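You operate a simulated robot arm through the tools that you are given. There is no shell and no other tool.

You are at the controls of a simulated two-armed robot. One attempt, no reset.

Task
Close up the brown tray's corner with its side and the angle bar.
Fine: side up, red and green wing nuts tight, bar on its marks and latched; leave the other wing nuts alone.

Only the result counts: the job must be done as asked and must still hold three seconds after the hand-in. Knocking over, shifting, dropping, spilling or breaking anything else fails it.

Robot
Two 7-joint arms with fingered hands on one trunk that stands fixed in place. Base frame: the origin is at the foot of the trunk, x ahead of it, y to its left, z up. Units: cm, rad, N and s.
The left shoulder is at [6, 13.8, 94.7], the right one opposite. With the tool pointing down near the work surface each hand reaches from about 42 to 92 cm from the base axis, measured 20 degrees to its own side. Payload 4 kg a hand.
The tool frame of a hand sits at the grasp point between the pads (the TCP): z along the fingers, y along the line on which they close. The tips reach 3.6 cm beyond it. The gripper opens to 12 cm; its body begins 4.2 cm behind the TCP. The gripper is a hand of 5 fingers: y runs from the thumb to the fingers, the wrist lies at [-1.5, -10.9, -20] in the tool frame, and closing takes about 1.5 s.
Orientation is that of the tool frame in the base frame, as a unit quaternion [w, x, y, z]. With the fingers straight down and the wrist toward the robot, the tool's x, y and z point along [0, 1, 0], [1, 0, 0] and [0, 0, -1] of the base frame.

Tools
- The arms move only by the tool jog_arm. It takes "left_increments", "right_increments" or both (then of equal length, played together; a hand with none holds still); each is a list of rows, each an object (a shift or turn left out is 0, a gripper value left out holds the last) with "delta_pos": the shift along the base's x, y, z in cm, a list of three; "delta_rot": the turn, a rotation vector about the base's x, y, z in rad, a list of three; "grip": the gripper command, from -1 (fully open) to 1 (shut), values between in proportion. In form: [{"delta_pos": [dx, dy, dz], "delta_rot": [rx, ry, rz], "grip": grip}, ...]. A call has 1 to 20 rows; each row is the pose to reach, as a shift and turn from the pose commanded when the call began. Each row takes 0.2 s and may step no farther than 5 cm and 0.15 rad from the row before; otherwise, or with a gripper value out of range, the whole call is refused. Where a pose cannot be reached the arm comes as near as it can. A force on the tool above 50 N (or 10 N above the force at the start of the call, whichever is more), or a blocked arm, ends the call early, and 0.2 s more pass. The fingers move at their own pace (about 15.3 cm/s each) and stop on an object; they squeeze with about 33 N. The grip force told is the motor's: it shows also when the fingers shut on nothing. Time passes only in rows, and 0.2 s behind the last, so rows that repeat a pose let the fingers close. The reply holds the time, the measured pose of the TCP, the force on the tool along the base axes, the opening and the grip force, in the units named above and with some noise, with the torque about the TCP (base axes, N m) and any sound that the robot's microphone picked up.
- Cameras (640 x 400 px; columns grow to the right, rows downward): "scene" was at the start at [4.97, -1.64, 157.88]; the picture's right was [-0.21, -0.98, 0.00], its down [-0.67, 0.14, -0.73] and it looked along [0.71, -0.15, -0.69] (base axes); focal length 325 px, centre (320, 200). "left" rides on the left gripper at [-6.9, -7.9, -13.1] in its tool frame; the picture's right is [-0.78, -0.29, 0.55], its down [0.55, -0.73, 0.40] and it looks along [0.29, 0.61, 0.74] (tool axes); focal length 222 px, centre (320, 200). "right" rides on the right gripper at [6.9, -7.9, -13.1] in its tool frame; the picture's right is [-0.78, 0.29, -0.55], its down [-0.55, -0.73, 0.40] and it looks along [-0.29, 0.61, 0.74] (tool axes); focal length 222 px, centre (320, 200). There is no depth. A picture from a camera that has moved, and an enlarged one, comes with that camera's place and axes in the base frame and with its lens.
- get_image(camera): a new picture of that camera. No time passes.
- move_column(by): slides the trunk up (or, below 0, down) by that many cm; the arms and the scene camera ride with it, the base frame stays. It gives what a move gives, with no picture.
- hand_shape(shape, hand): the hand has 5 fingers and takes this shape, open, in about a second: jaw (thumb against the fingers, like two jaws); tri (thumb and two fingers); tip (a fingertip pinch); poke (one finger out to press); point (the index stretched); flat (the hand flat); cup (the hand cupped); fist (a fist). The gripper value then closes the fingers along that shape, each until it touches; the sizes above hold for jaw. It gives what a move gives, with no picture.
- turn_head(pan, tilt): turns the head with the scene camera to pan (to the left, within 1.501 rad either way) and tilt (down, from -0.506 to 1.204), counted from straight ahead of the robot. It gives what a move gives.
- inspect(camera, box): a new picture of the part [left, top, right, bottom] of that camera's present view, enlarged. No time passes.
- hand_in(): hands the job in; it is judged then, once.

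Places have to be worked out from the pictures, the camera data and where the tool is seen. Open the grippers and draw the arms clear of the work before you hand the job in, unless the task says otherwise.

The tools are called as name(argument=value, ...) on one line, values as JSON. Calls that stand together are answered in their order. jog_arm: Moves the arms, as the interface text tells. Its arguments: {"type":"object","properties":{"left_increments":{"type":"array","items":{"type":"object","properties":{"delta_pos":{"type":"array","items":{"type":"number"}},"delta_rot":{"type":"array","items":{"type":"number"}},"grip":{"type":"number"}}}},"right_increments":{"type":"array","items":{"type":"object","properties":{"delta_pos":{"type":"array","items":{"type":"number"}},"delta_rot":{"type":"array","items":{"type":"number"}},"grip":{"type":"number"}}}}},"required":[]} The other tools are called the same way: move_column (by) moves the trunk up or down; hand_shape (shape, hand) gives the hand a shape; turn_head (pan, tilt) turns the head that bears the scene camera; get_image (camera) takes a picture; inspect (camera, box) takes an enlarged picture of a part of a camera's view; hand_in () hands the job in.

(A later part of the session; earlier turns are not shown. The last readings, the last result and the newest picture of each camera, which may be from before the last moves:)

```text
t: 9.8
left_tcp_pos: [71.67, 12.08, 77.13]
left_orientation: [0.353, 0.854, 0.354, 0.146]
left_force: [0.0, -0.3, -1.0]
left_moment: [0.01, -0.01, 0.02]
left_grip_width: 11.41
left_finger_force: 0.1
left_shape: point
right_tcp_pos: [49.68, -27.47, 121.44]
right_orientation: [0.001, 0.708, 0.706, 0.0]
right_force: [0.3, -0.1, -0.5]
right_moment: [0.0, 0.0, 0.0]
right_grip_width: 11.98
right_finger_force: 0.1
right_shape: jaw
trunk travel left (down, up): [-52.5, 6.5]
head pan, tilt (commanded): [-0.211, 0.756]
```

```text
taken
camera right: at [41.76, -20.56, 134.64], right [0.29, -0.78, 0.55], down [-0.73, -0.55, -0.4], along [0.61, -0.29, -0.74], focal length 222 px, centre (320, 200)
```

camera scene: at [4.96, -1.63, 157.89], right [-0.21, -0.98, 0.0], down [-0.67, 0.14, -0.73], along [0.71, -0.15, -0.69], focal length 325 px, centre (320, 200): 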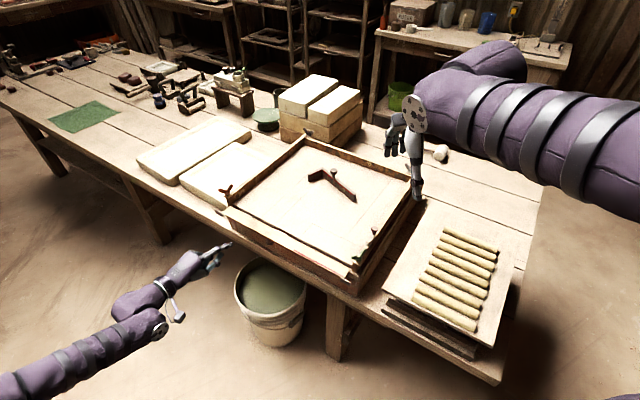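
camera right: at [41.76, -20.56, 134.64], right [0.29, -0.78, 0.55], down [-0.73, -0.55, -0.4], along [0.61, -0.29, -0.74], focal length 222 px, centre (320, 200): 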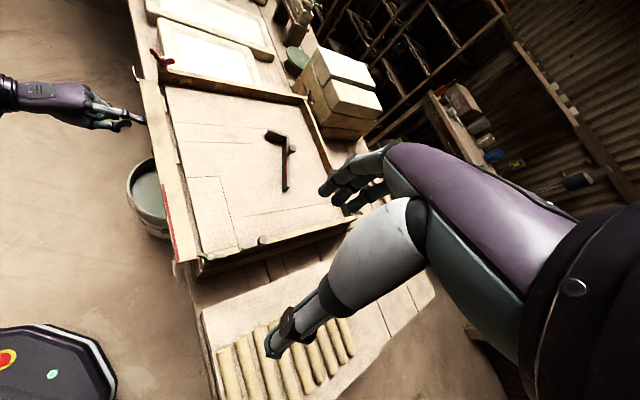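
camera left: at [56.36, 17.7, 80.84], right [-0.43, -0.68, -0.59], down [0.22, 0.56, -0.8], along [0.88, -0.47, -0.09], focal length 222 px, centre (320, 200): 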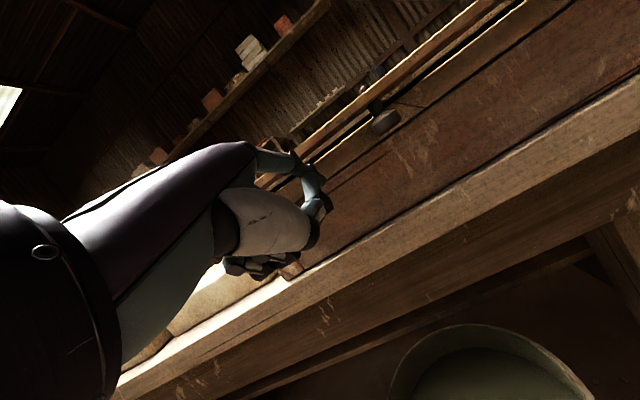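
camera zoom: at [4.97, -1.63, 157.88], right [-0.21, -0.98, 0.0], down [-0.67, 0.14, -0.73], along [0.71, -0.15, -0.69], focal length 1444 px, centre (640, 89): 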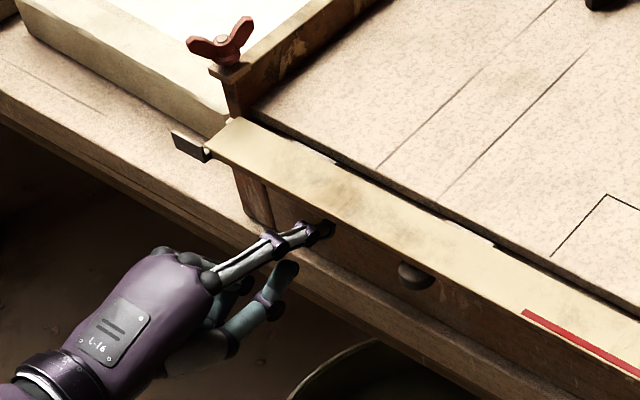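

The finger is under the flap now. I lift slowly along the flap's arc, first to about 45°, watching the forces.

jog_arm(left_increments=[{"delta_pos": [0.0, 0.0, 0.7]}, {"delta_pos": [0.0, 0.0, 1.4]}, {"delta_pos": [0.0, 0.0, 2.1]}, {"delta_pos": [-0.1, 0.1, 2.8]}, {"delta_pos": [-0.1, 0.1, 3.4]}, {"delta_pos": [0.0, 0.0, 4.0]}, {"delta_pos": [0.1, -0.1, 4.5]}, {"delta_pos": [0.1, -0.1, 4.5]}])

inspect(camera="scene", box=[200, 170, 400, 290])

get_image(camera="right")

get_image(camera="left")

```text
t: 11.6
left_tcp_pos: [71.78, 11.89, 81.68]
left_orientation: [0.353, 0.854, 0.354, 0.147]
left_force: [-1.2, 1.5, -4.1]
left_moment: [0.15, 0.09, -0.04]
left_grip_width: 11.41
left_finger_force: 0.2
left_shape: point
right_tcp_pos: [49.7, -27.51, 121.5]
right_orientation: [0.0, 0.707, 0.707, -0.001]
right_force: [0.4, -0.8, 0.0]
right_moment: [-0.01, -0.04, 0.01]
right_grip_width: 11.98
right_finger_force: 0.1
right_shape: jaw
trunk travel left (down, up): [-52.5, 6.5]
head pan, tilt (commanded): [-0.211, 0.756]
```

```text
3.20 times, centred on (300, 230) of scene
camera zoom: at [5.01, -1.63, 157.88], right [-0.21, -0.98, 0.0], down [-0.67, 0.14, -0.73], along [0.71, -0.15, -0.69], focal length 1040 px, centre (384, 104)
```

zoom: 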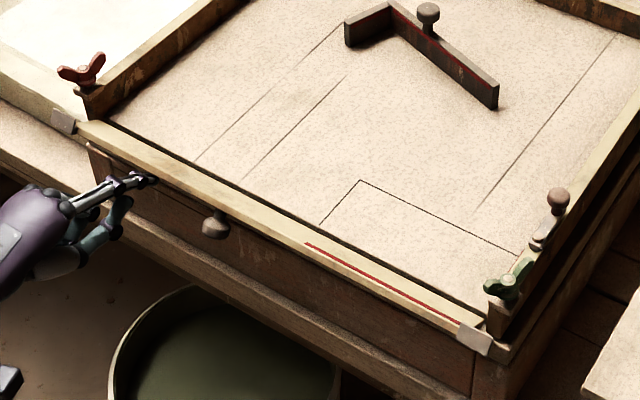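

```text
taken
camera right: at [41.78, -20.56, 134.63], right [0.29, -0.78, 0.55], down [-0.73, -0.55, -0.4], along [0.61, -0.29, -0.74], focal length 222 px, centre (320, 200)
```

right: 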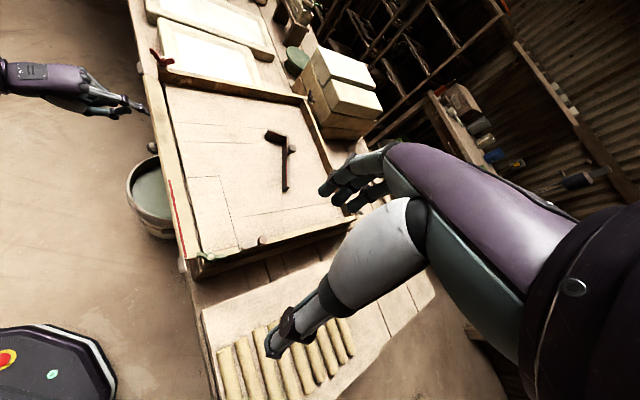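

```text
taken
camera left: at [56.39, 17.46, 85.34], right [-0.43, -0.68, -0.59], down [0.22, 0.56, -0.8], along [0.88, -0.47, -0.09], focal length 222 px, centre (320, 200)
```

left: 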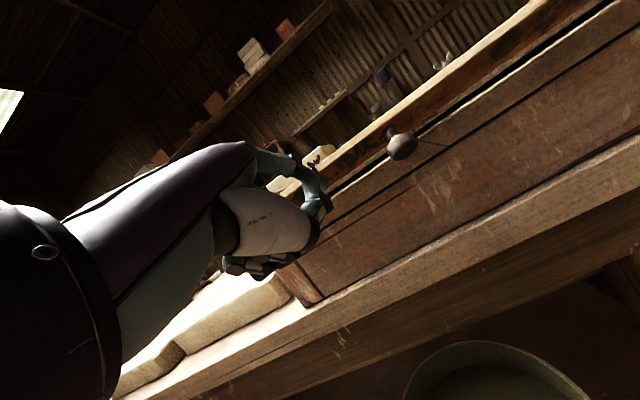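

The flap is lifted to roughly 45° with about 4 N. I continue up and inward along the arc.

jog_arm(left_increments=[{"delta_pos": [0.15, -0.15, 0.3]}, {"delta_pos": [0.35, -0.35, 0.6]}, {"delta_pos": [0.6, -0.6, 0.9]}, {"delta_pos": [0.9, -0.9, 1.15]}, {"delta_pos": [1.2, -1.2, 1.3]}, {"delta_pos": [1.2, -1.2, 1.3]}])

inspect(camera="scene", box=[200, 170, 400, 290])

inspect(camera="right", box=[120, 30, 280, 290])

```text
t: 13.0
left_tcp_pos: [73.15, 10.64, 83.08]
left_orientation: [0.354, 0.854, 0.353, 0.147]
left_force: [1.5, -0.8, -0.6]
left_moment: [0.01, -0.01, 0.0]
left_grip_width: 11.44
left_finger_force: 0.1
left_shape: point
right_tcp_pos: [49.67, -27.69, 121.52]
right_orientation: [-0.001, 0.707, 0.707, 0.0]
right_force: [0.6, -0.2, -1.0]
right_moment: [0.0, 0.0, -0.04]
right_grip_width: 11.97
right_finger_force: 0.0
right_shape: jaw
trunk travel left (down, up): [-52.5, 6.5]
head pan, tilt (commanded): [-0.211, 0.756]
```

```text
3.20 times, centred on (300, 230) of scene
camera zoom: at [4.99, -1.63, 157.88], right [-0.21, -0.98, 0.0], down [-0.67, 0.14, -0.73], along [0.71, -0.15, -0.69], focal length 1040 px, centre (384, 104)
```

zoom: 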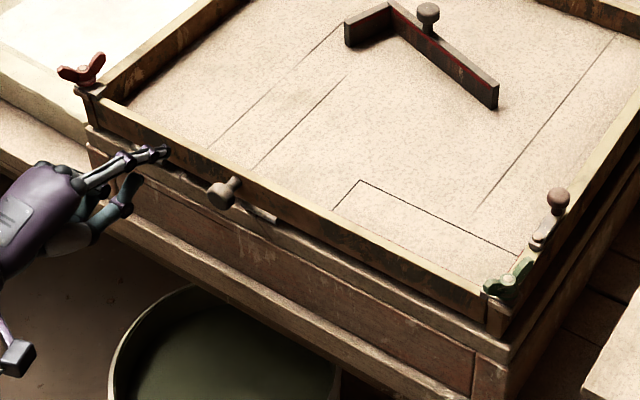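

```text
1.54 times, centred on (200, 160) of right
camera zoom: at [41.77, -20.57, 134.64], right [0.29, -0.78, 0.55], down [-0.73, -0.55, -0.4], along [0.61, -0.29, -0.74], focal length 342 px, centre (505, 262)
```

zoom: 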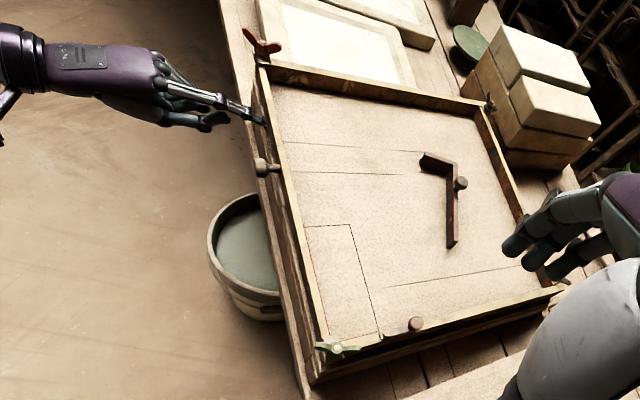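

The flap stands upright and the finger carries almost no load. I zoom in on both tabs to see whether they sit under the nuts.

inspect(camera="scene", box=[340, 245, 388, 280])

inspect(camera="scene", box=[206, 178, 262, 220])

inspect(camera="right", box=[180, 240, 240, 280])

inspect(camera="right", box=[140, 40, 200, 120])

get_image(camera="left")

```text
11.43 times, centred on (364, 262) of scene
camera zoom: at [4.99, -1.63, 157.88], right [-0.21, -0.98, 0.0], down [-0.67, 0.14, -0.73], along [0.71, -0.15, -0.69], focal length 3714 px, centre (-183, -514)
```

zoom: 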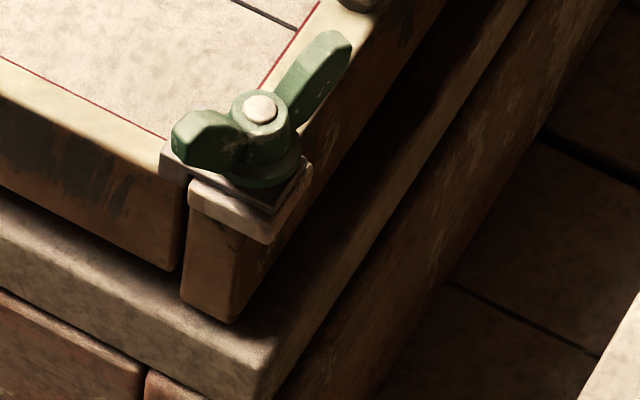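

```text
9.52 times, centred on (234, 199) of scene
camera zoom: at [4.99, -1.63, 157.88], right [-0.21, -0.98, 0.0], down [-0.67, 0.14, -0.73], along [0.71, -0.15, -0.69], focal length 3095 px, centre (1139, 210)
```

zoom: 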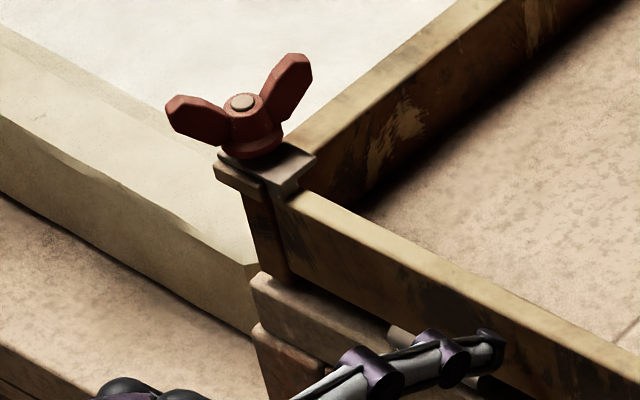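

```text
10.00 times, centred on (210, 260) of right
camera zoom: at [41.77, -20.57, 134.64], right [0.29, -0.78, 0.55], down [-0.73, -0.55, -0.4], along [0.61, -0.29, -0.74], focal length 2221 px, centre (1420, -400)
```

zoom: 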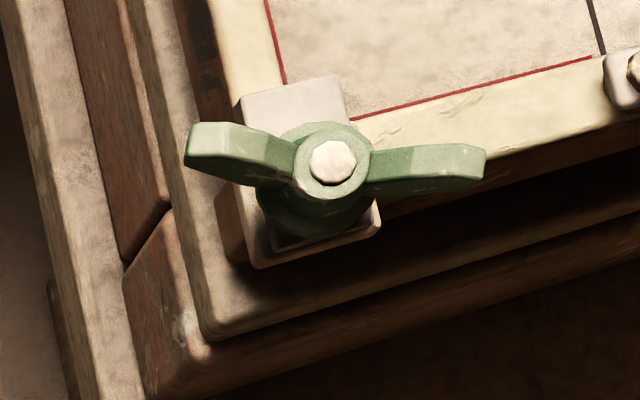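

```text
5.00 times, centred on (170, 80) of right
camera zoom: at [41.77, -20.57, 134.64], right [0.29, -0.78, 0.55], down [-0.73, -0.55, -0.4], along [0.61, -0.29, -0.74], focal length 1111 px, centre (1070, 800)
```

zoom: 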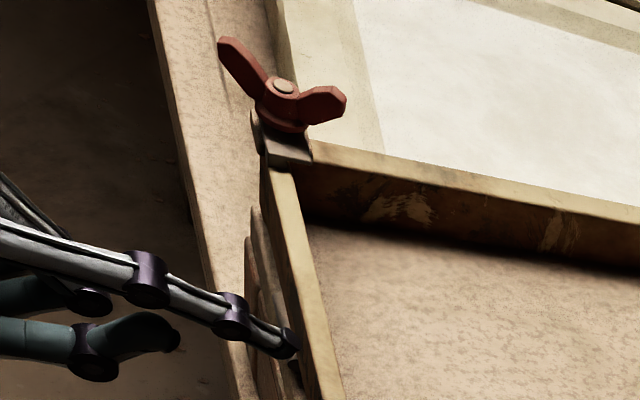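

```text
taken
camera left: at [57.67, 16.2, 86.71], right [-0.43, -0.68, -0.59], down [0.22, 0.56, -0.8], along [0.88, -0.47, -0.09], focal length 222 px, centre (320, 200)
```

left: 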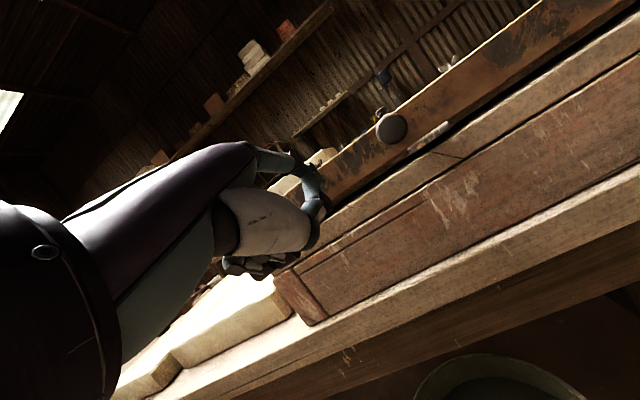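

Both tabs now lie on the post blocks beneath the nut flanges. I press the flap slightly more with the left finger to be sure it is at its stop, and bring the right hand above the green nut, yawed 0.42 rad to align with its wings.

jog_arm(left_increments=[{"delta_pos": [0.1, -0.1, 0.0]}, {"delta_pos": [0.2, -0.2, 0.0]}, {"delta_pos": [0.3, -0.3, 0.0]}, {"delta_pos": [0.3, -0.3, 0.0]}, {"delta_pos": [0.3, -0.3, 0.0]}, {"delta_pos": [0.3, -0.3, 0.0]}], right_increments=[{"delta_pos": [0.6, 0.9, -3.3], "delta_rot": [0, 0, 0.084]}, {"delta_pos": [1.2, 1.8, -6.6], "delta_rot": [0, 0, 0.168]}, {"delta_pos": [1.9, 2.8, -10.0], "delta_rot": [0, 0, 0.252]}, {"delta_pos": [2.7, 4.0, -14.0], "delta_rot": [0, 0, 0.336]}, {"delta_pos": [3.5, 5.2, -18.0], "delta_rot": [0, 0, 0.42]}, {"delta_pos": [3.5, 5.2, -18.0], "delta_rot": [0, 0, 0.42]}])

get_image(camera="right")

get_image(camera="scene")

```text
t: 14.4
left_tcp_pos: [73.11, 10.33, 83.06]
left_orientation: [0.353, 0.854, 0.354, 0.147]
left_force: [-3.6, 4.7, 1.4]
left_moment: [-0.2, -0.17, -0.06]
left_grip_width: 11.44
left_finger_force: 0.1
left_shape: point
right_tcp_pos: [53.47, -22.36, 103.61]
right_orientation: [0.001, 0.544, 0.839, 0.0]
right_force: [-1.0, -0.2, 0.2]
right_moment: [0.02, 0.01, 0.01]
right_grip_width: 11.97
right_finger_force: 0.0
right_shape: jaw
trunk travel left (down, up): [-52.5, 6.5]
head pan, tilt (commanded): [-0.211, 0.756]
```

```text
taken
camera right: at [43.31, -19.24, 116.75], right [0.59, -0.6, 0.55], down [-0.45, -0.8, -0.4], along [0.68, -0.01, -0.74], focal length 222 px, centre (320, 200)
```

right: 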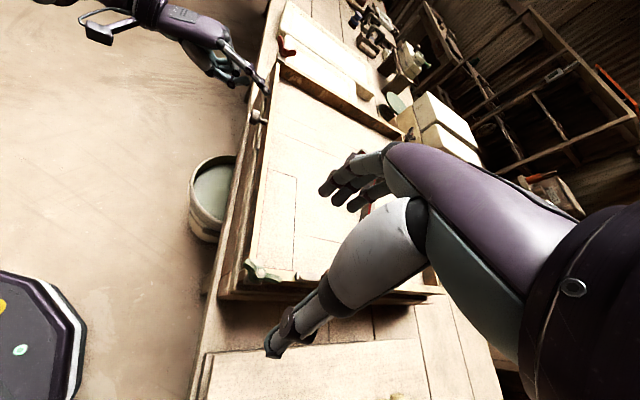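

```text
taken
camera scene: at [4.92, -1.61, 157.88], right [-0.21, -0.98, 0.0], down [-0.67, 0.14, -0.73], along [0.71, -0.15, -0.69], focal length 325 px, centre (320, 200)
```

scene: 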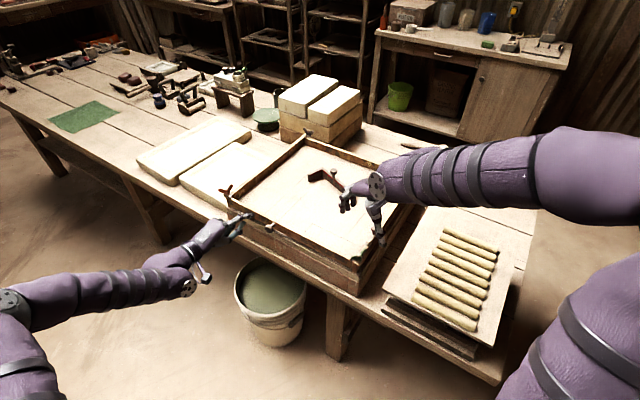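

The right hand is right above the green nut (the stud projects where expected). I zoom in on it from this camera to refine centre and wing direction.

inspect(camera="right", box=[228, 245, 308, 295])

inspect(camera="scene", box=[330, 170, 400, 275])

```text
8.00 times, centred on (268, 270) of right
camera zoom: at [43.31, -19.24, 116.75], right [0.59, -0.6, 0.55], down [-0.45, -0.8, -0.4], along [0.68, -0.01, -0.74], focal length 1777 px, centre (736, -360)
```

zoom: 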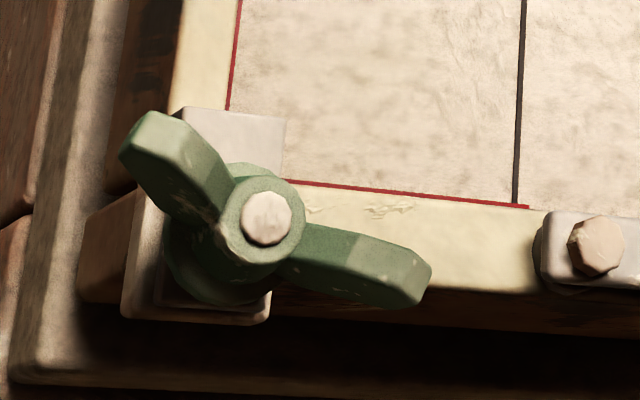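

```text
3.81 times, centred on (365, 222) of scene
camera zoom: at [4.92, -1.61, 157.88], right [-0.21, -0.98, 0.0], down [-0.67, 0.14, -0.73], along [0.71, -0.15, -0.69], focal length 1238 px, centre (149, 114)
```

zoom: 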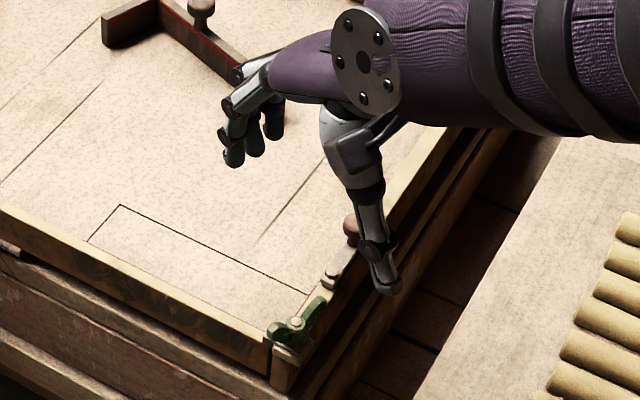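

In jaw the ring and little fingers would reach toward the latch, so I switch the right hand to "tri" (thumb and two fingers) and look at where the tips are.

hand_shape(hand="right", shape="tri")

inspect(camera="scene", box=[330, 170, 400, 275])

get_image(camera="right")

```text
t: 15.3
left_tcp_pos: [73.14, 10.34, 83.12]
left_orientation: [0.353, 0.854, 0.354, 0.146]
left_force: [-3.3, 3.1, 1.6]
left_moment: [-0.2, -0.19, -0.06]
left_grip_width: 11.4
left_finger_force: 0.1
left_shape: point
right_tcp_pos: [53.42, -22.41, 103.55]
right_orientation: [0.0, 0.544, 0.839, 0.0]
right_force: [0.3, -0.2, 0.5]
right_moment: [-0.01, -0.03, 0.01]
right_grip_width: 11.99
right_finger_force: 0.0
right_shape: tri
trunk travel left (down, up): [-52.5, 6.5]
head pan, tilt (commanded): [-0.211, 0.756]
```

```text
3.81 times, centred on (365, 222) of scene
camera zoom: at [4.93, -1.6, 157.88], right [-0.21, -0.98, 0.0], down [-0.67, 0.14, -0.73], along [0.71, -0.15, -0.69], focal length 1238 px, centre (149, 114)
```

zoom: 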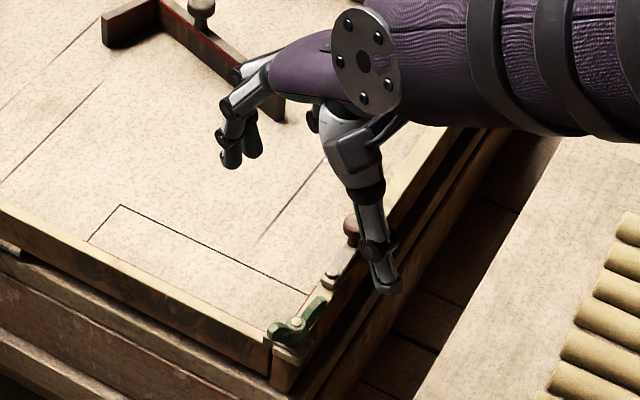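

```text
taken
camera right: at [43.32, -19.23, 116.79], right [0.59, -0.6, 0.55], down [-0.45, -0.8, -0.4], along [0.68, -0.01, -0.74], focal length 222 px, centre (320, 200)
```

right: 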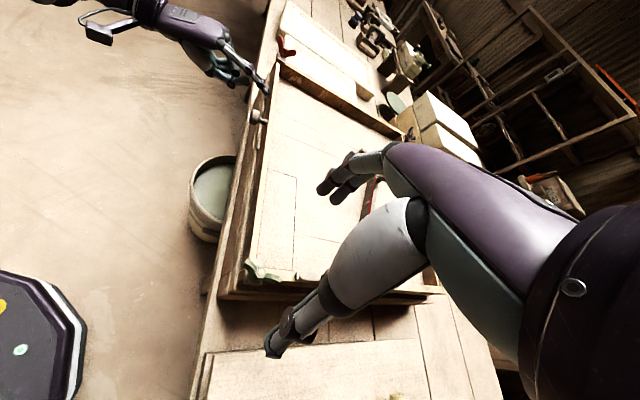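

The tri grip is centred on the nut, with thumb and two fingers either side of the wings. I lower the right hand to TCP z≈92 and close on the wings.

jog_arm(right_increments=[{"delta_pos": [-0.1, 0.0, -3.0]}, {"delta_pos": [-0.1, 0.0, -6.0]}, {"delta_pos": [-0.15, 0.05, -9.0]}, {"delta_pos": [-0.15, 0.05, -11.5]}, {"delta_pos": [-0.15, 0.05, -11.5]}])

get_image(camera="right")

inspect(camera="scene", box=[320, 210, 400, 285])

```text
t: 16.5
left_tcp_pos: [73.15, 10.32, 83.15]
left_orientation: [0.354, 0.854, 0.354, 0.146]
left_force: [-3.6, 4.3, 0.9]
left_moment: [-0.18, -0.19, -0.02]
left_grip_width: 11.41
left_finger_force: 0.0
left_shape: point
right_tcp_pos: [52.89, -22.24, 92.09]
right_orientation: [0.0, 0.544, 0.839, 0.0]
right_force: [-0.4, -0.4, -0.3]
right_moment: [-0.01, -0.02, 0.0]
right_grip_width: 11.99
right_finger_force: 0.1
right_shape: tri
trunk travel left (down, up): [-52.5, 6.5]
head pan, tilt (commanded): [-0.211, 0.756]
```

```text
taken
camera right: at [42.89, -19.08, 105.17], right [0.59, -0.6, 0.55], down [-0.45, -0.8, -0.4], along [0.68, -0.01, -0.74], focal length 222 px, centre (320, 200)
```

right: 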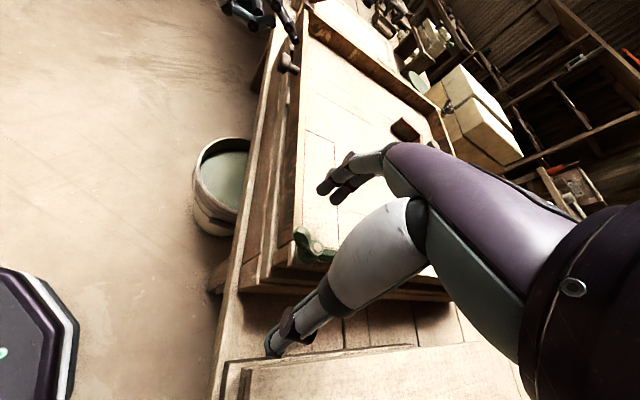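

```text
5.33 times, centred on (360, 248) of scene
camera zoom: at [4.93, -1.6, 157.88], right [-0.21, -0.98, 0.0], down [-0.67, 0.14, -0.73], along [0.71, -0.15, -0.69], focal length 1733 px, centre (107, -53)
```

zoom: 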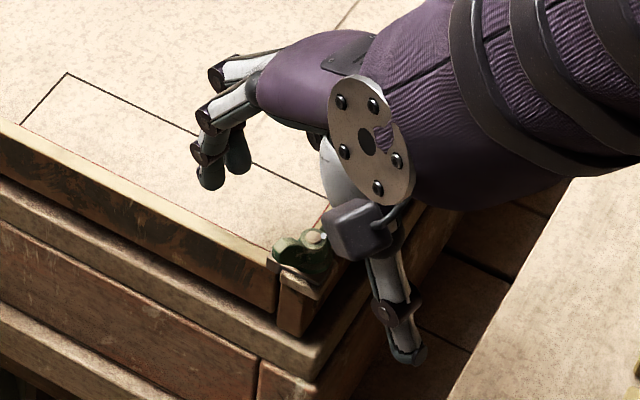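

I correct by a few millimetres onto the stud and close the grip.

jog_arm(right_increments=[{"delta_pos": [0.3, -0.1, 0.0], "grip": -1}, {"delta_pos": [0.3, -0.1, 0.0], "grip": 0.0}, {"delta_pos": [0.3, -0.1, 0.0], "grip": 0.5}, {"delta_pos": [0.3, -0.1, 0.0], "grip": 1}, {"delta_pos": [0.3, -0.1, 0.0], "grip": 1}, {"delta_pos": [0.3, -0.1, 0.0], "grip": 1}, {"delta_pos": [0.3, -0.1, 0.0], "grip": 1}, {"delta_pos": [0.3, -0.1, 0.0], "grip": 1}])

get_image(camera="right")

inspect(camera="scene", box=[330, 225, 390, 275])

```text
t: 18.3
left_tcp_pos: [73.21, 10.33, 83.05]
left_orientation: [0.354, 0.853, 0.354, 0.147]
left_force: [-3.1, 4.0, 1.4]
left_moment: [-0.22, -0.19, -0.01]
left_grip_width: 11.41
left_finger_force: 0.0
left_shape: point
right_tcp_pos: [53.24, -22.23, 92.11]
right_orientation: [0.0, 0.544, 0.839, 0.001]
right_force: [-1.7, 1.4, -2.0]
right_moment: [0.04, -0.07, 0.0]
right_grip_width: 0.93
right_finger_force: 33.1
right_shape: tri
trunk travel left (down, up): [-52.5, 6.5]
head pan, tilt (commanded): [-0.211, 0.756]
```

```text
taken
camera right: at [43.22, -19.17, 105.17], right [0.59, -0.6, 0.55], down [-0.45, -0.8, -0.4], along [0.68, -0.01, -0.74], focal length 222 px, centre (320, 200)
```

right: 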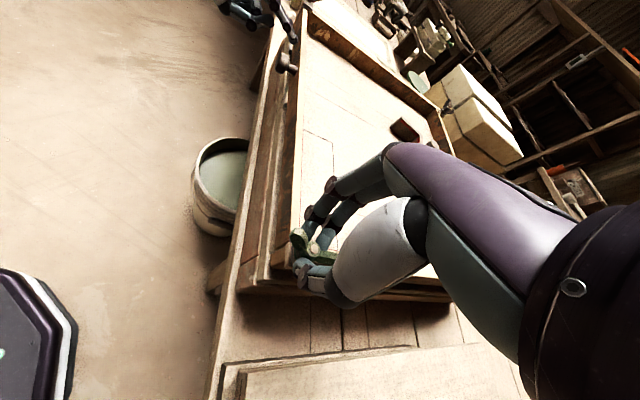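

```text
8.00 times, centred on (360, 250) of scene
camera zoom: at [4.94, -1.6, 157.88], right [-0.21, -0.98, 0.0], down [-0.67, 0.14, -0.73], along [0.71, -0.15, -0.69], focal length 2600 px, centre (0, -200)
```

zoom: 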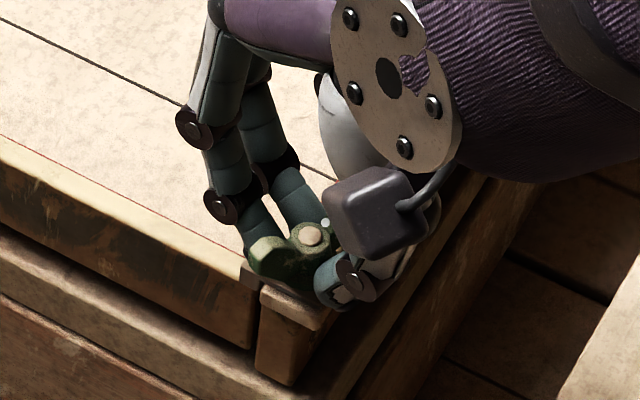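

The wings are gripped (width 0.93 cm, 33 N). I turn clockwise in small steps and watch the moment.

jog_arm(right_increments=[{"delta_rot": [0, 0, -0.12]}, {"delta_rot": [0, 0, -0.24]}, {"delta_rot": [0, 0, -0.36]}, {"delta_rot": [0, 0, -0.48]}, {"delta_rot": [0, 0, -0.6]}, {"delta_rot": [0, 0, -0.6]}])

inspect(camera="scene", box=[330, 225, 390, 275])

get_image(camera="right")

```text
t: 19.7
left_tcp_pos: [73.27, 10.36, 83.12]
left_orientation: [0.354, 0.853, 0.353, 0.147]
left_force: [0.1, 0.6, -0.1]
left_moment: [-0.01, 0.0, -0.01]
left_grip_width: 11.41
left_finger_force: 0.1
left_shape: point
right_tcp_pos: [53.41, -22.41, 92.12]
right_orientation: [0.0, 0.769, 0.64, 0.0]
right_force: [-6.1, 4.7, 0.6]
right_moment: [0.06, 0.09, 0.01]
right_grip_width: 0.92
right_finger_force: 32.9
right_shape: tri
trunk travel left (down, up): [-52.5, 6.5]
head pan, tilt (commanded): [-0.211, 0.756]
```

```text
8.00 times, centred on (360, 250) of scene
camera zoom: at [4.91, -1.56, 157.88], right [-0.21, -0.98, 0.0], down [-0.67, 0.14, -0.73], along [0.71, -0.15, -0.69], focal length 2600 px, centre (0, -200)
```

zoom: 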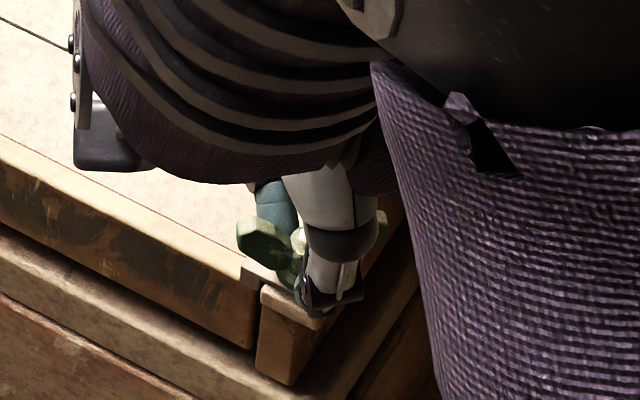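

```text
taken
camera right: at [46.75, -14.09, 105.16], right [0.14, -0.82, 0.55], down [-0.82, -0.41, -0.4], along [0.55, -0.39, -0.74], focal length 222 px, centre (320, 200)
```

right: 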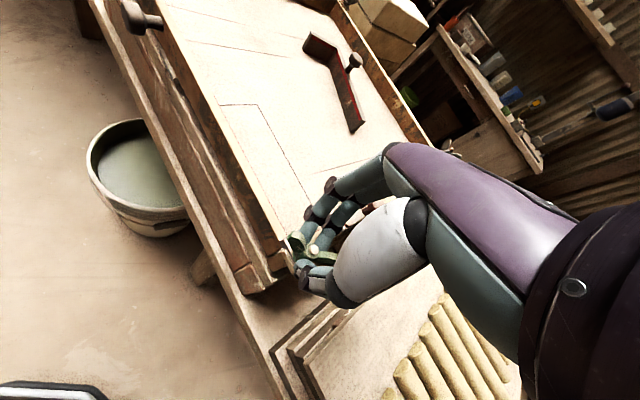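

The nut follows the hand freely so far. I continue turning clockwise.

jog_arm(right_increments=[{"delta_rot": [0, 0, -0.12]}, {"delta_rot": [0, 0, -0.24]}, {"delta_rot": [0, 0, -0.36]}, {"delta_rot": [0, 0, -0.48]}, {"delta_rot": [0, 0, -0.6]}, {"delta_rot": [0, 0, -0.72]}, {"delta_rot": [0, 0, -0.72]}])

get_image(camera="right")

get_image(camera="scene")

```text
t: 21.3
left_tcp_pos: [73.12, 10.36, 83.08]
left_orientation: [0.353, 0.854, 0.354, 0.147]
left_force: [-3.7, 2.2, 1.4]
left_moment: [-0.19, -0.16, -0.1]
left_grip_width: 11.39
left_finger_force: 0.0
left_shape: point
right_tcp_pos: [53.26, -22.39, 92.01]
right_orientation: [0.001, 0.944, 0.33, 0.001]
right_force: [-3.5, 0.3, 0.8]
right_moment: [-0.17, 0.01, 0.03]
right_grip_width: 0.87
right_finger_force: 33.4
right_shape: tri
trunk travel left (down, up): [-52.5, 6.5]
head pan, tilt (commanded): [-0.211, 0.756]
```

```text
taken
camera right: at [53.77, -11.81, 105.18], right [-0.44, -0.71, 0.55], down [-0.89, 0.23, -0.4], along [0.16, -0.66, -0.74], focal length 222 px, centre (320, 200)
```

right: 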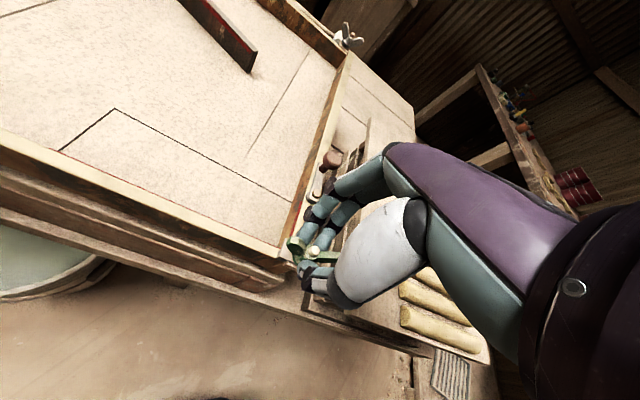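

```text
taken
camera scene: at [4.9, -1.57, 157.89], right [-0.21, -0.98, 0.0], down [-0.67, 0.14, -0.73], along [0.71, -0.15, -0.69], focal length 325 px, centre (320, 200)
```

scene: 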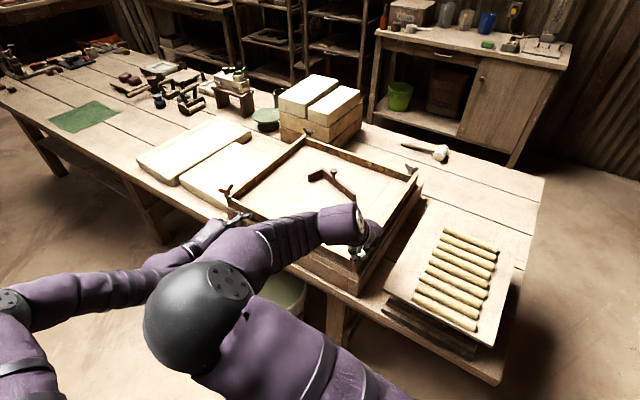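

About 75° turned, still without resistance. I look closely at the gap between the flange and the tab.

inspect(camera="right", box=[270, 200, 370, 300])

inspect(camera="scene", box=[335, 230, 390, 275])

get_image(camera="left")

```text
4.00 times, centred on (320, 250) of right
camera zoom: at [53.77, -11.81, 105.18], right [-0.44, -0.71, 0.55], down [-0.89, 0.23, -0.4], along [0.16, -0.66, -0.74], focal length 888 px, centre (320, 0)
```

zoom: 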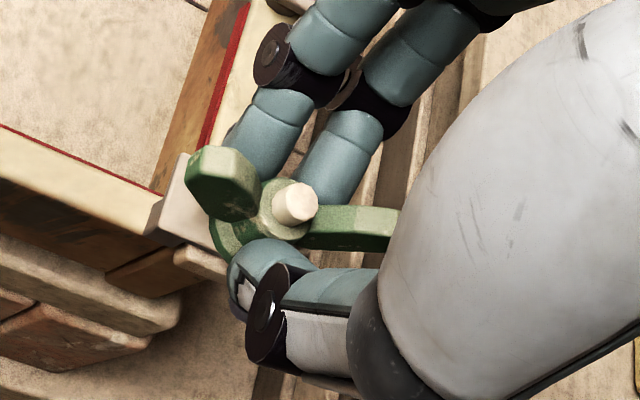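

```text
8.89 times, centred on (362, 252) of scene
camera zoom: at [4.9, -1.57, 157.89], right [-0.21, -0.98, 0.0], down [-0.67, 0.14, -0.73], along [0.71, -0.15, -0.69], focal length 2889 px, centre (-58, -267)
```

zoom: 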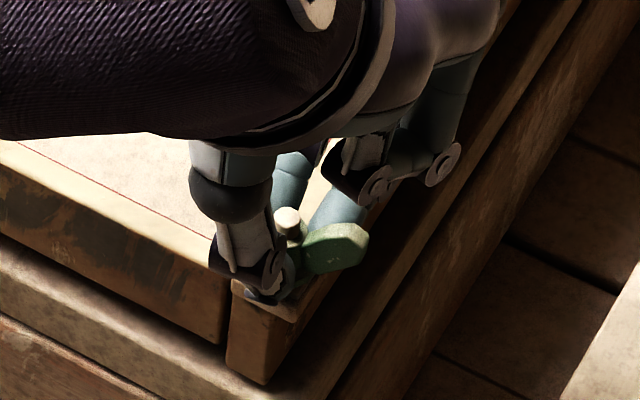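

```text
taken
camera left: at [57.8, 15.99, 86.71], right [-0.43, -0.68, -0.59], down [0.22, 0.56, -0.8], along [0.88, -0.47, -0.09], focal length 222 px, centre (320, 200)
```

left: 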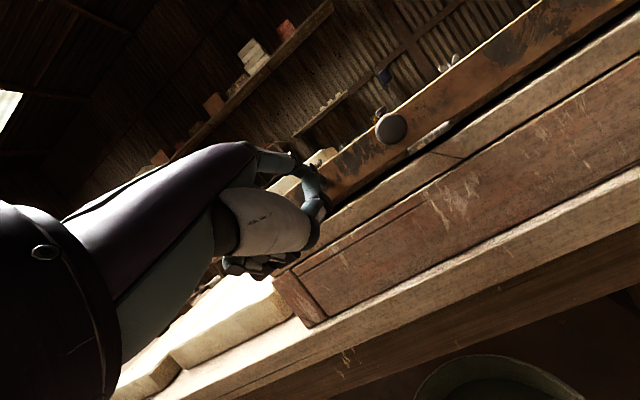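

The stud now protrudes more, so the nut is coming down. I continue turning in smaller amounts.

jog_arm(right_increments=[{"delta_rot": [0, 0, -0.1]}, {"delta_rot": [0, 0, -0.2]}, {"delta_rot": [0, 0, -0.3]}, {"delta_rot": [0, 0, -0.4]}, {"delta_rot": [0, 0, -0.4]}])

inspect(camera="right", box=[270, 200, 370, 300])

get_image(camera="scene")

```text
t: 22.5
left_tcp_pos: [73.28, 10.33, 83.03]
left_orientation: [0.353, 0.854, 0.353, 0.146]
left_force: [-7.1, 5.9, 2.9]
left_moment: [-0.43, -0.4, -0.18]
left_grip_width: 11.42
left_finger_force: 0.0
left_shape: point
right_tcp_pos: [53.37, -22.27, 91.83]
right_orientation: [0.001, 0.991, 0.135, 0.001]
right_force: [6.6, -0.6, -2.4]
right_moment: [-0.23, -0.27, 0.12]
right_grip_width: 0.82
right_finger_force: 32.8
right_shape: tri
trunk travel left (down, up): [-52.5, 6.5]
head pan, tilt (commanded): [-0.211, 0.756]
```

```text
4.00 times, centred on (320, 250) of right
camera zoom: at [57.92, -12.78, 105.16], right [-0.68, -0.49, 0.55], down [-0.73, 0.56, -0.4], along [-0.11, -0.67, -0.74], focal length 888 px, centre (320, 0)
```

zoom: 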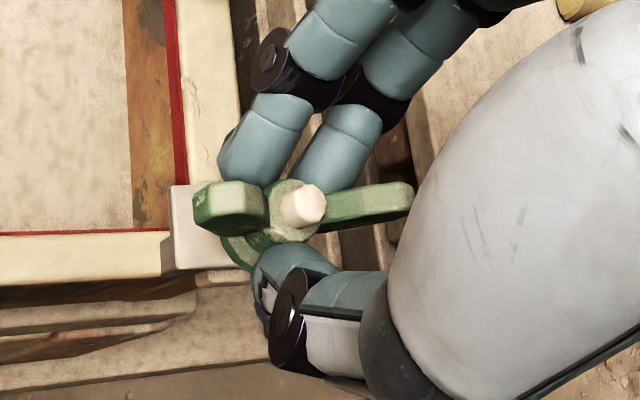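

```text
taken
camera scene: at [4.97, -1.57, 157.88], right [-0.21, -0.98, 0.0], down [-0.67, 0.14, -0.73], along [0.71, -0.15, -0.69], focal length 325 px, centre (320, 200)
```

scene: 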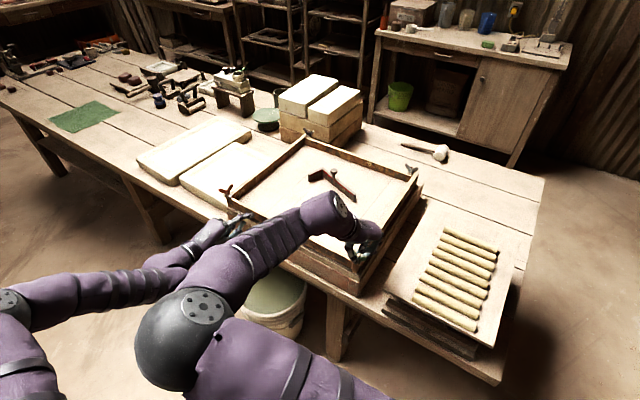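

A slight resisting moment appears (0.12 N m). I keep turning.

jog_arm(right_increments=[{"delta_rot": [0, 0, -0.08]}, {"delta_rot": [0, 0, -0.16]}, {"delta_rot": [0, 0, -0.24]}, {"delta_rot": [0, 0, -0.32]}, {"delta_rot": [0, 0, -0.32]}])

inspect(camera="right", box=[270, 200, 370, 300])

```text
t: 23.7
left_tcp_pos: [73.23, 10.4, 82.87]
left_orientation: [0.354, 0.853, 0.354, 0.146]
left_force: [-7.7, 6.4, 2.2]
left_moment: [-0.37, -0.38, -0.2]
left_grip_width: 11.42
left_finger_force: 0.1
left_shape: point
right_tcp_pos: [53.57, -22.34, 91.94]
right_orientation: [-0.001, 1.0, -0.025, 0.0]
right_force: [19.5, -2.8, -5.8]
right_moment: [-0.27, -0.63, 0.31]
right_grip_width: 0.64
right_finger_force: 33.0
right_shape: tri
trunk travel left (down, up): [-52.5, 6.5]
head pan, tilt (commanded): [-0.211, 0.756]
```

```text
4.00 times, centred on (320, 250) of right
camera zoom: at [60.82, -14.75, 105.12], right [-0.8, -0.25, 0.55], down [-0.51, 0.76, -0.4], along [-0.31, -0.6, -0.74], focal length 888 px, centre (320, 0)
```

zoom: 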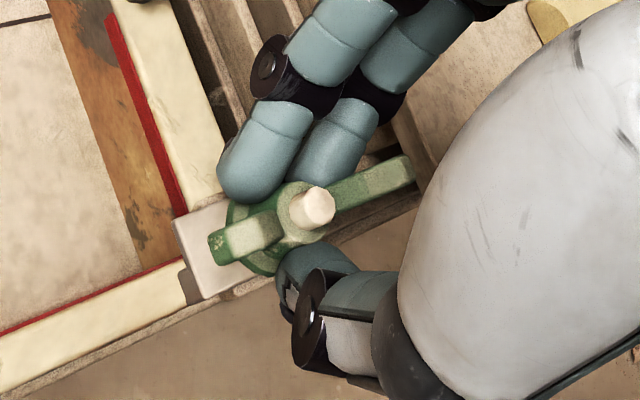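

The hand turned on but the nut lagged behind: it resists now. I zoom in to judge whether the flange sits on the tab.

inspect(camera="right", box=[295, 240, 345, 275])

inspect(camera="scene", box=[340, 235, 390, 275])

inspect(camera="left", box=[480, 0, 640, 100])

```text
11.43 times, centred on (320, 258) of right
camera zoom: at [60.82, -14.75, 105.12], right [-0.8, -0.25, 0.55], down [-0.51, 0.76, -0.4], along [-0.31, -0.6, -0.74], focal length 2538 px, centre (320, -457)
```

zoom: 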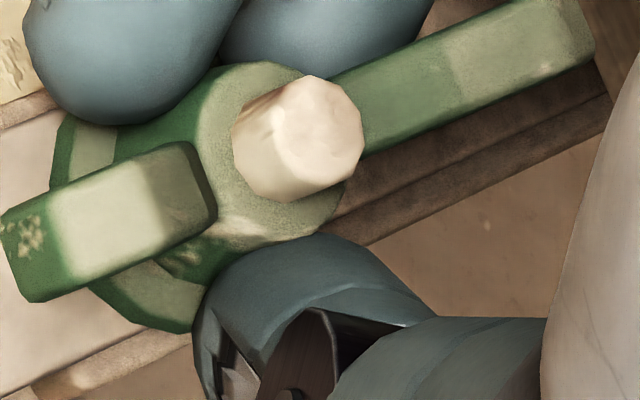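

```text
10.00 times, centred on (365, 255) of scene
camera zoom: at [5.14, -1.6, 157.87], right [-0.21, -0.98, 0.0], down [-0.67, 0.14, -0.73], along [0.71, -0.15, -0.69], focal length 3250 px, centre (-130, -350)
```

zoom: 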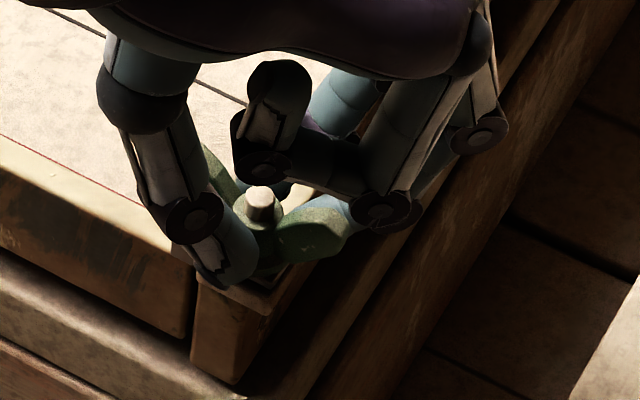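

```text
4.00 times, centred on (560, 50) of left
camera zoom: at [57.92, 15.99, 86.61], right [-0.43, -0.68, -0.59], down [0.22, 0.56, -0.8], along [0.88, -0.47, -0.09], focal length 888 px, centre (-640, 800)
```

zoom: 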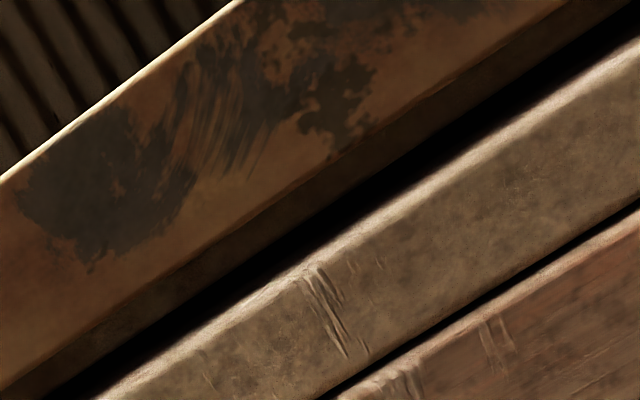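

The nut turned about 73° in total and now resists, and the hand has slipped ahead of it. I open only to 4 cm to avoid the latch, lift clear, turn back to align with the wings, and look.

jog_arm(right_increments=[{"grip": 0.33}, {"grip": 0.33}, {"grip": 0.33}, {"delta_pos": [-0.2, 0, 2.0]}, {"delta_pos": [-0.2, 0, 4.5], "delta_rot": [0, 0, 0.1]}, {"delta_pos": [-0.2, 0, 5.0], "delta_rot": [0, 0, 0.24]}, {"delta_pos": [-0.2, 0, 5.0], "delta_rot": [0, 0, 0.38]}, {"delta_pos": [-0.2, 0, 5.0], "delta_rot": [0, 0, 0.52]}, {"delta_pos": [-0.2, 0, 5.0], "delta_rot": [0, 0, 0.66]}, {"delta_pos": [-0.2, 0, 5.0], "delta_rot": [0, 0, 0.79]}, {"delta_pos": [-0.2, 0, 5.0], "delta_rot": [0, 0, 0.79]}])

get_image(camera="right")

inspect(camera="scene", box=[335, 235, 390, 275])

```text
t: 26.1
left_tcp_pos: [73.16, 10.28, 82.97]
left_orientation: [0.353, 0.854, 0.353, 0.146]
left_force: [-1.8, 2.1, 0.3]
left_moment: [0.0, -0.04, -0.04]
left_grip_width: 11.4
left_finger_force: 0.0
left_shape: point
right_tcp_pos: [53.01, -22.31, 97.0]
right_orientation: [-0.001, 0.932, 0.363, 0.0]
right_force: [0.0, 0.7, -0.2]
right_moment: [-0.03, -0.03, 0.0]
right_grip_width: 3.96
right_finger_force: 0.1
right_shape: tri
trunk travel left (down, up): [-52.5, 6.5]
head pan, tilt (commanded): [-0.211, 0.756]
```

```text
taken
camera right: at [52.9, -11.81, 110.15], right [-0.38, -0.74, 0.55], down [-0.9, 0.17, -0.4], along [0.2, -0.65, -0.74], focal length 222 px, centre (320, 200)
```

right: 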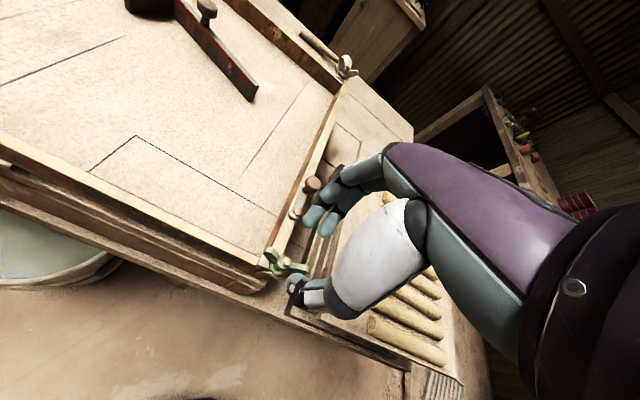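

```text
10.00 times, centred on (362, 255) of scene
camera zoom: at [4.97, -1.61, 157.88], right [-0.21, -0.98, 0.0], down [-0.67, 0.14, -0.73], along [0.71, -0.15, -0.69], focal length 3250 px, centre (-105, -350)
```

zoom: 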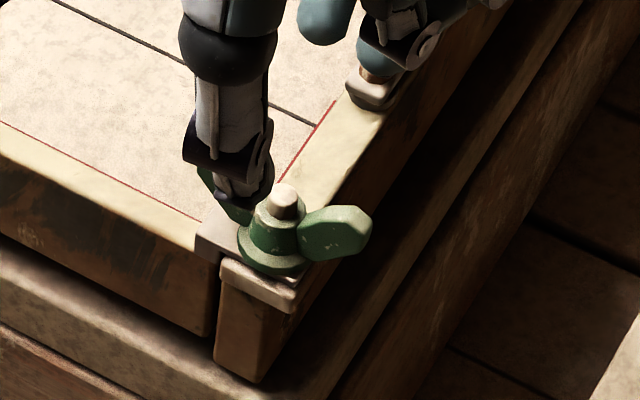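

I zoom in on the green nut from the right camera to see the contact and the present wing angle.

inspect(camera="right", box=[250, 235, 320, 290])

inspect(camera="scene", box=[352, 248, 376, 268])

```text
7.27 times, centred on (285, 262) of right
camera zoom: at [52.9, -11.81, 110.15], right [-0.38, -0.74, 0.55], down [-0.9, 0.17, -0.4], along [0.2, -0.65, -0.74], focal length 1615 px, centre (574, -254)
```

zoom: 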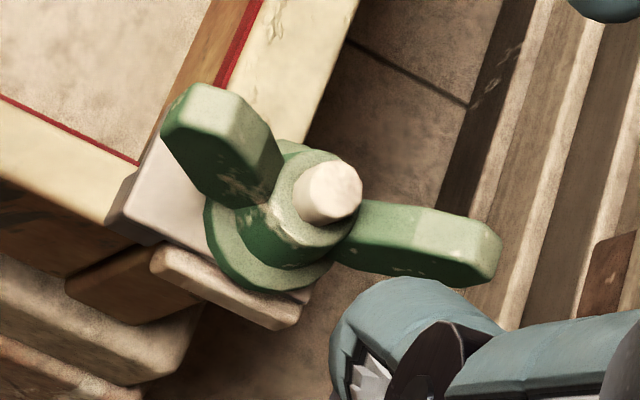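

```text
16.00 times, centred on (364, 258) of scene
camera zoom: at [4.97, -1.61, 157.88], right [-0.21, -0.98, 0.0], down [-0.67, 0.14, -0.73], along [0.71, -0.15, -0.69], focal length 5200 px, centre (-384, -728)
```

zoom: 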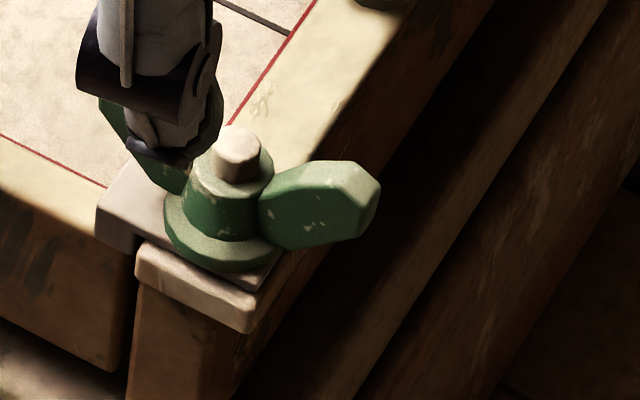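

I compare with the other (already tight) wing nuts at the far corners to know what "tight" looks like.

inspect(camera="right", box=[325, 45, 375, 85])

inspect(camera="scene", box=[400, 160, 424, 180])

inspect(camera="scene", box=[296, 122, 320, 142])

inspect(camera="scene", box=[212, 176, 240, 200])

```text
10.00 times, centred on (350, 65) of right
camera zoom: at [52.9, -11.81, 110.15], right [-0.38, -0.74, 0.55], down [-0.9, 0.17, -0.4], along [0.2, -0.65, -0.74], focal length 2221 px, centre (20, 1550)
```

zoom: 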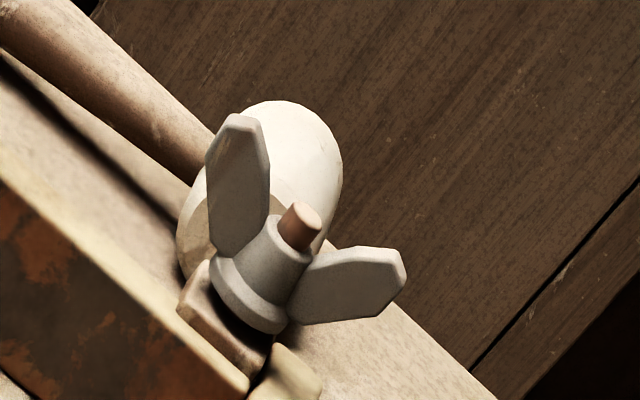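

```text
16.00 times, centred on (412, 170) of scene
camera zoom: at [4.97, -1.61, 157.88], right [-0.21, -0.98, 0.0], down [-0.67, 0.14, -0.73], along [0.71, -0.15, -0.69], focal length 5200 px, centre (-1152, 680)
```

zoom: 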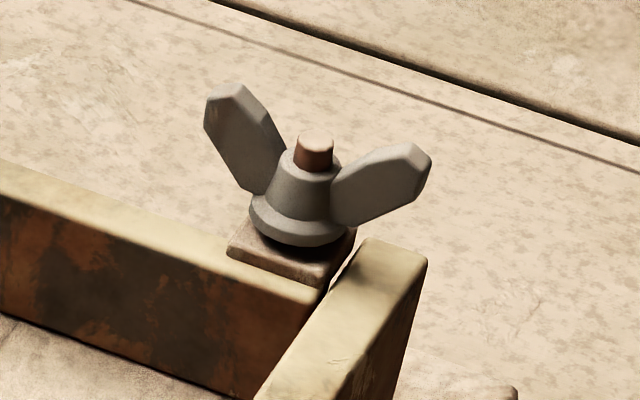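

```text
16.00 times, centred on (308, 132) of scene
camera zoom: at [4.97, -1.61, 157.88], right [-0.21, -0.98, 0.0], down [-0.67, 0.14, -0.73], along [0.71, -0.15, -0.69], focal length 5200 px, centre (512, 1288)
```

zoom: 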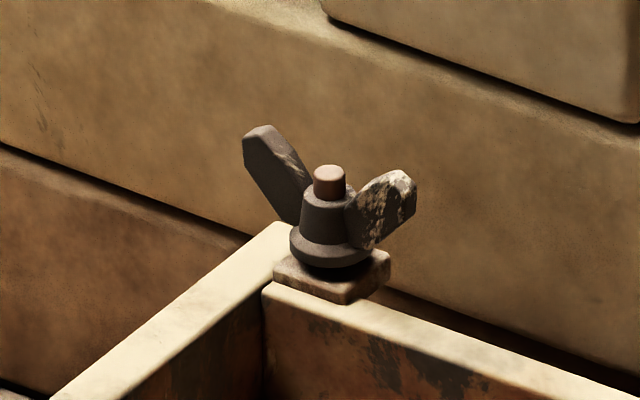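

```text
16.00 times, centred on (226, 188) of scene
camera zoom: at [4.97, -1.61, 157.88], right [-0.21, -0.98, 0.0], down [-0.67, 0.14, -0.73], along [0.71, -0.15, -0.69], focal length 5200 px, centre (1824, 392)
```

zoom: 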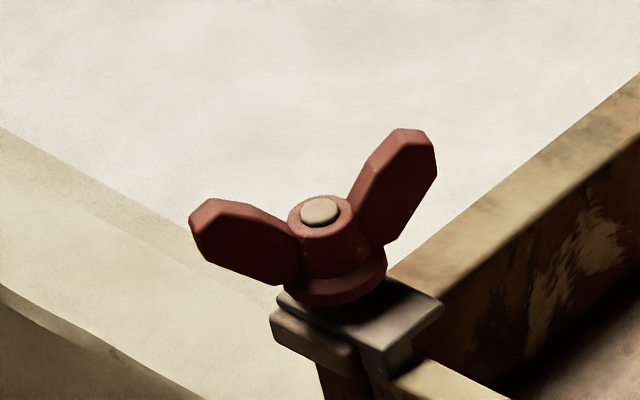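

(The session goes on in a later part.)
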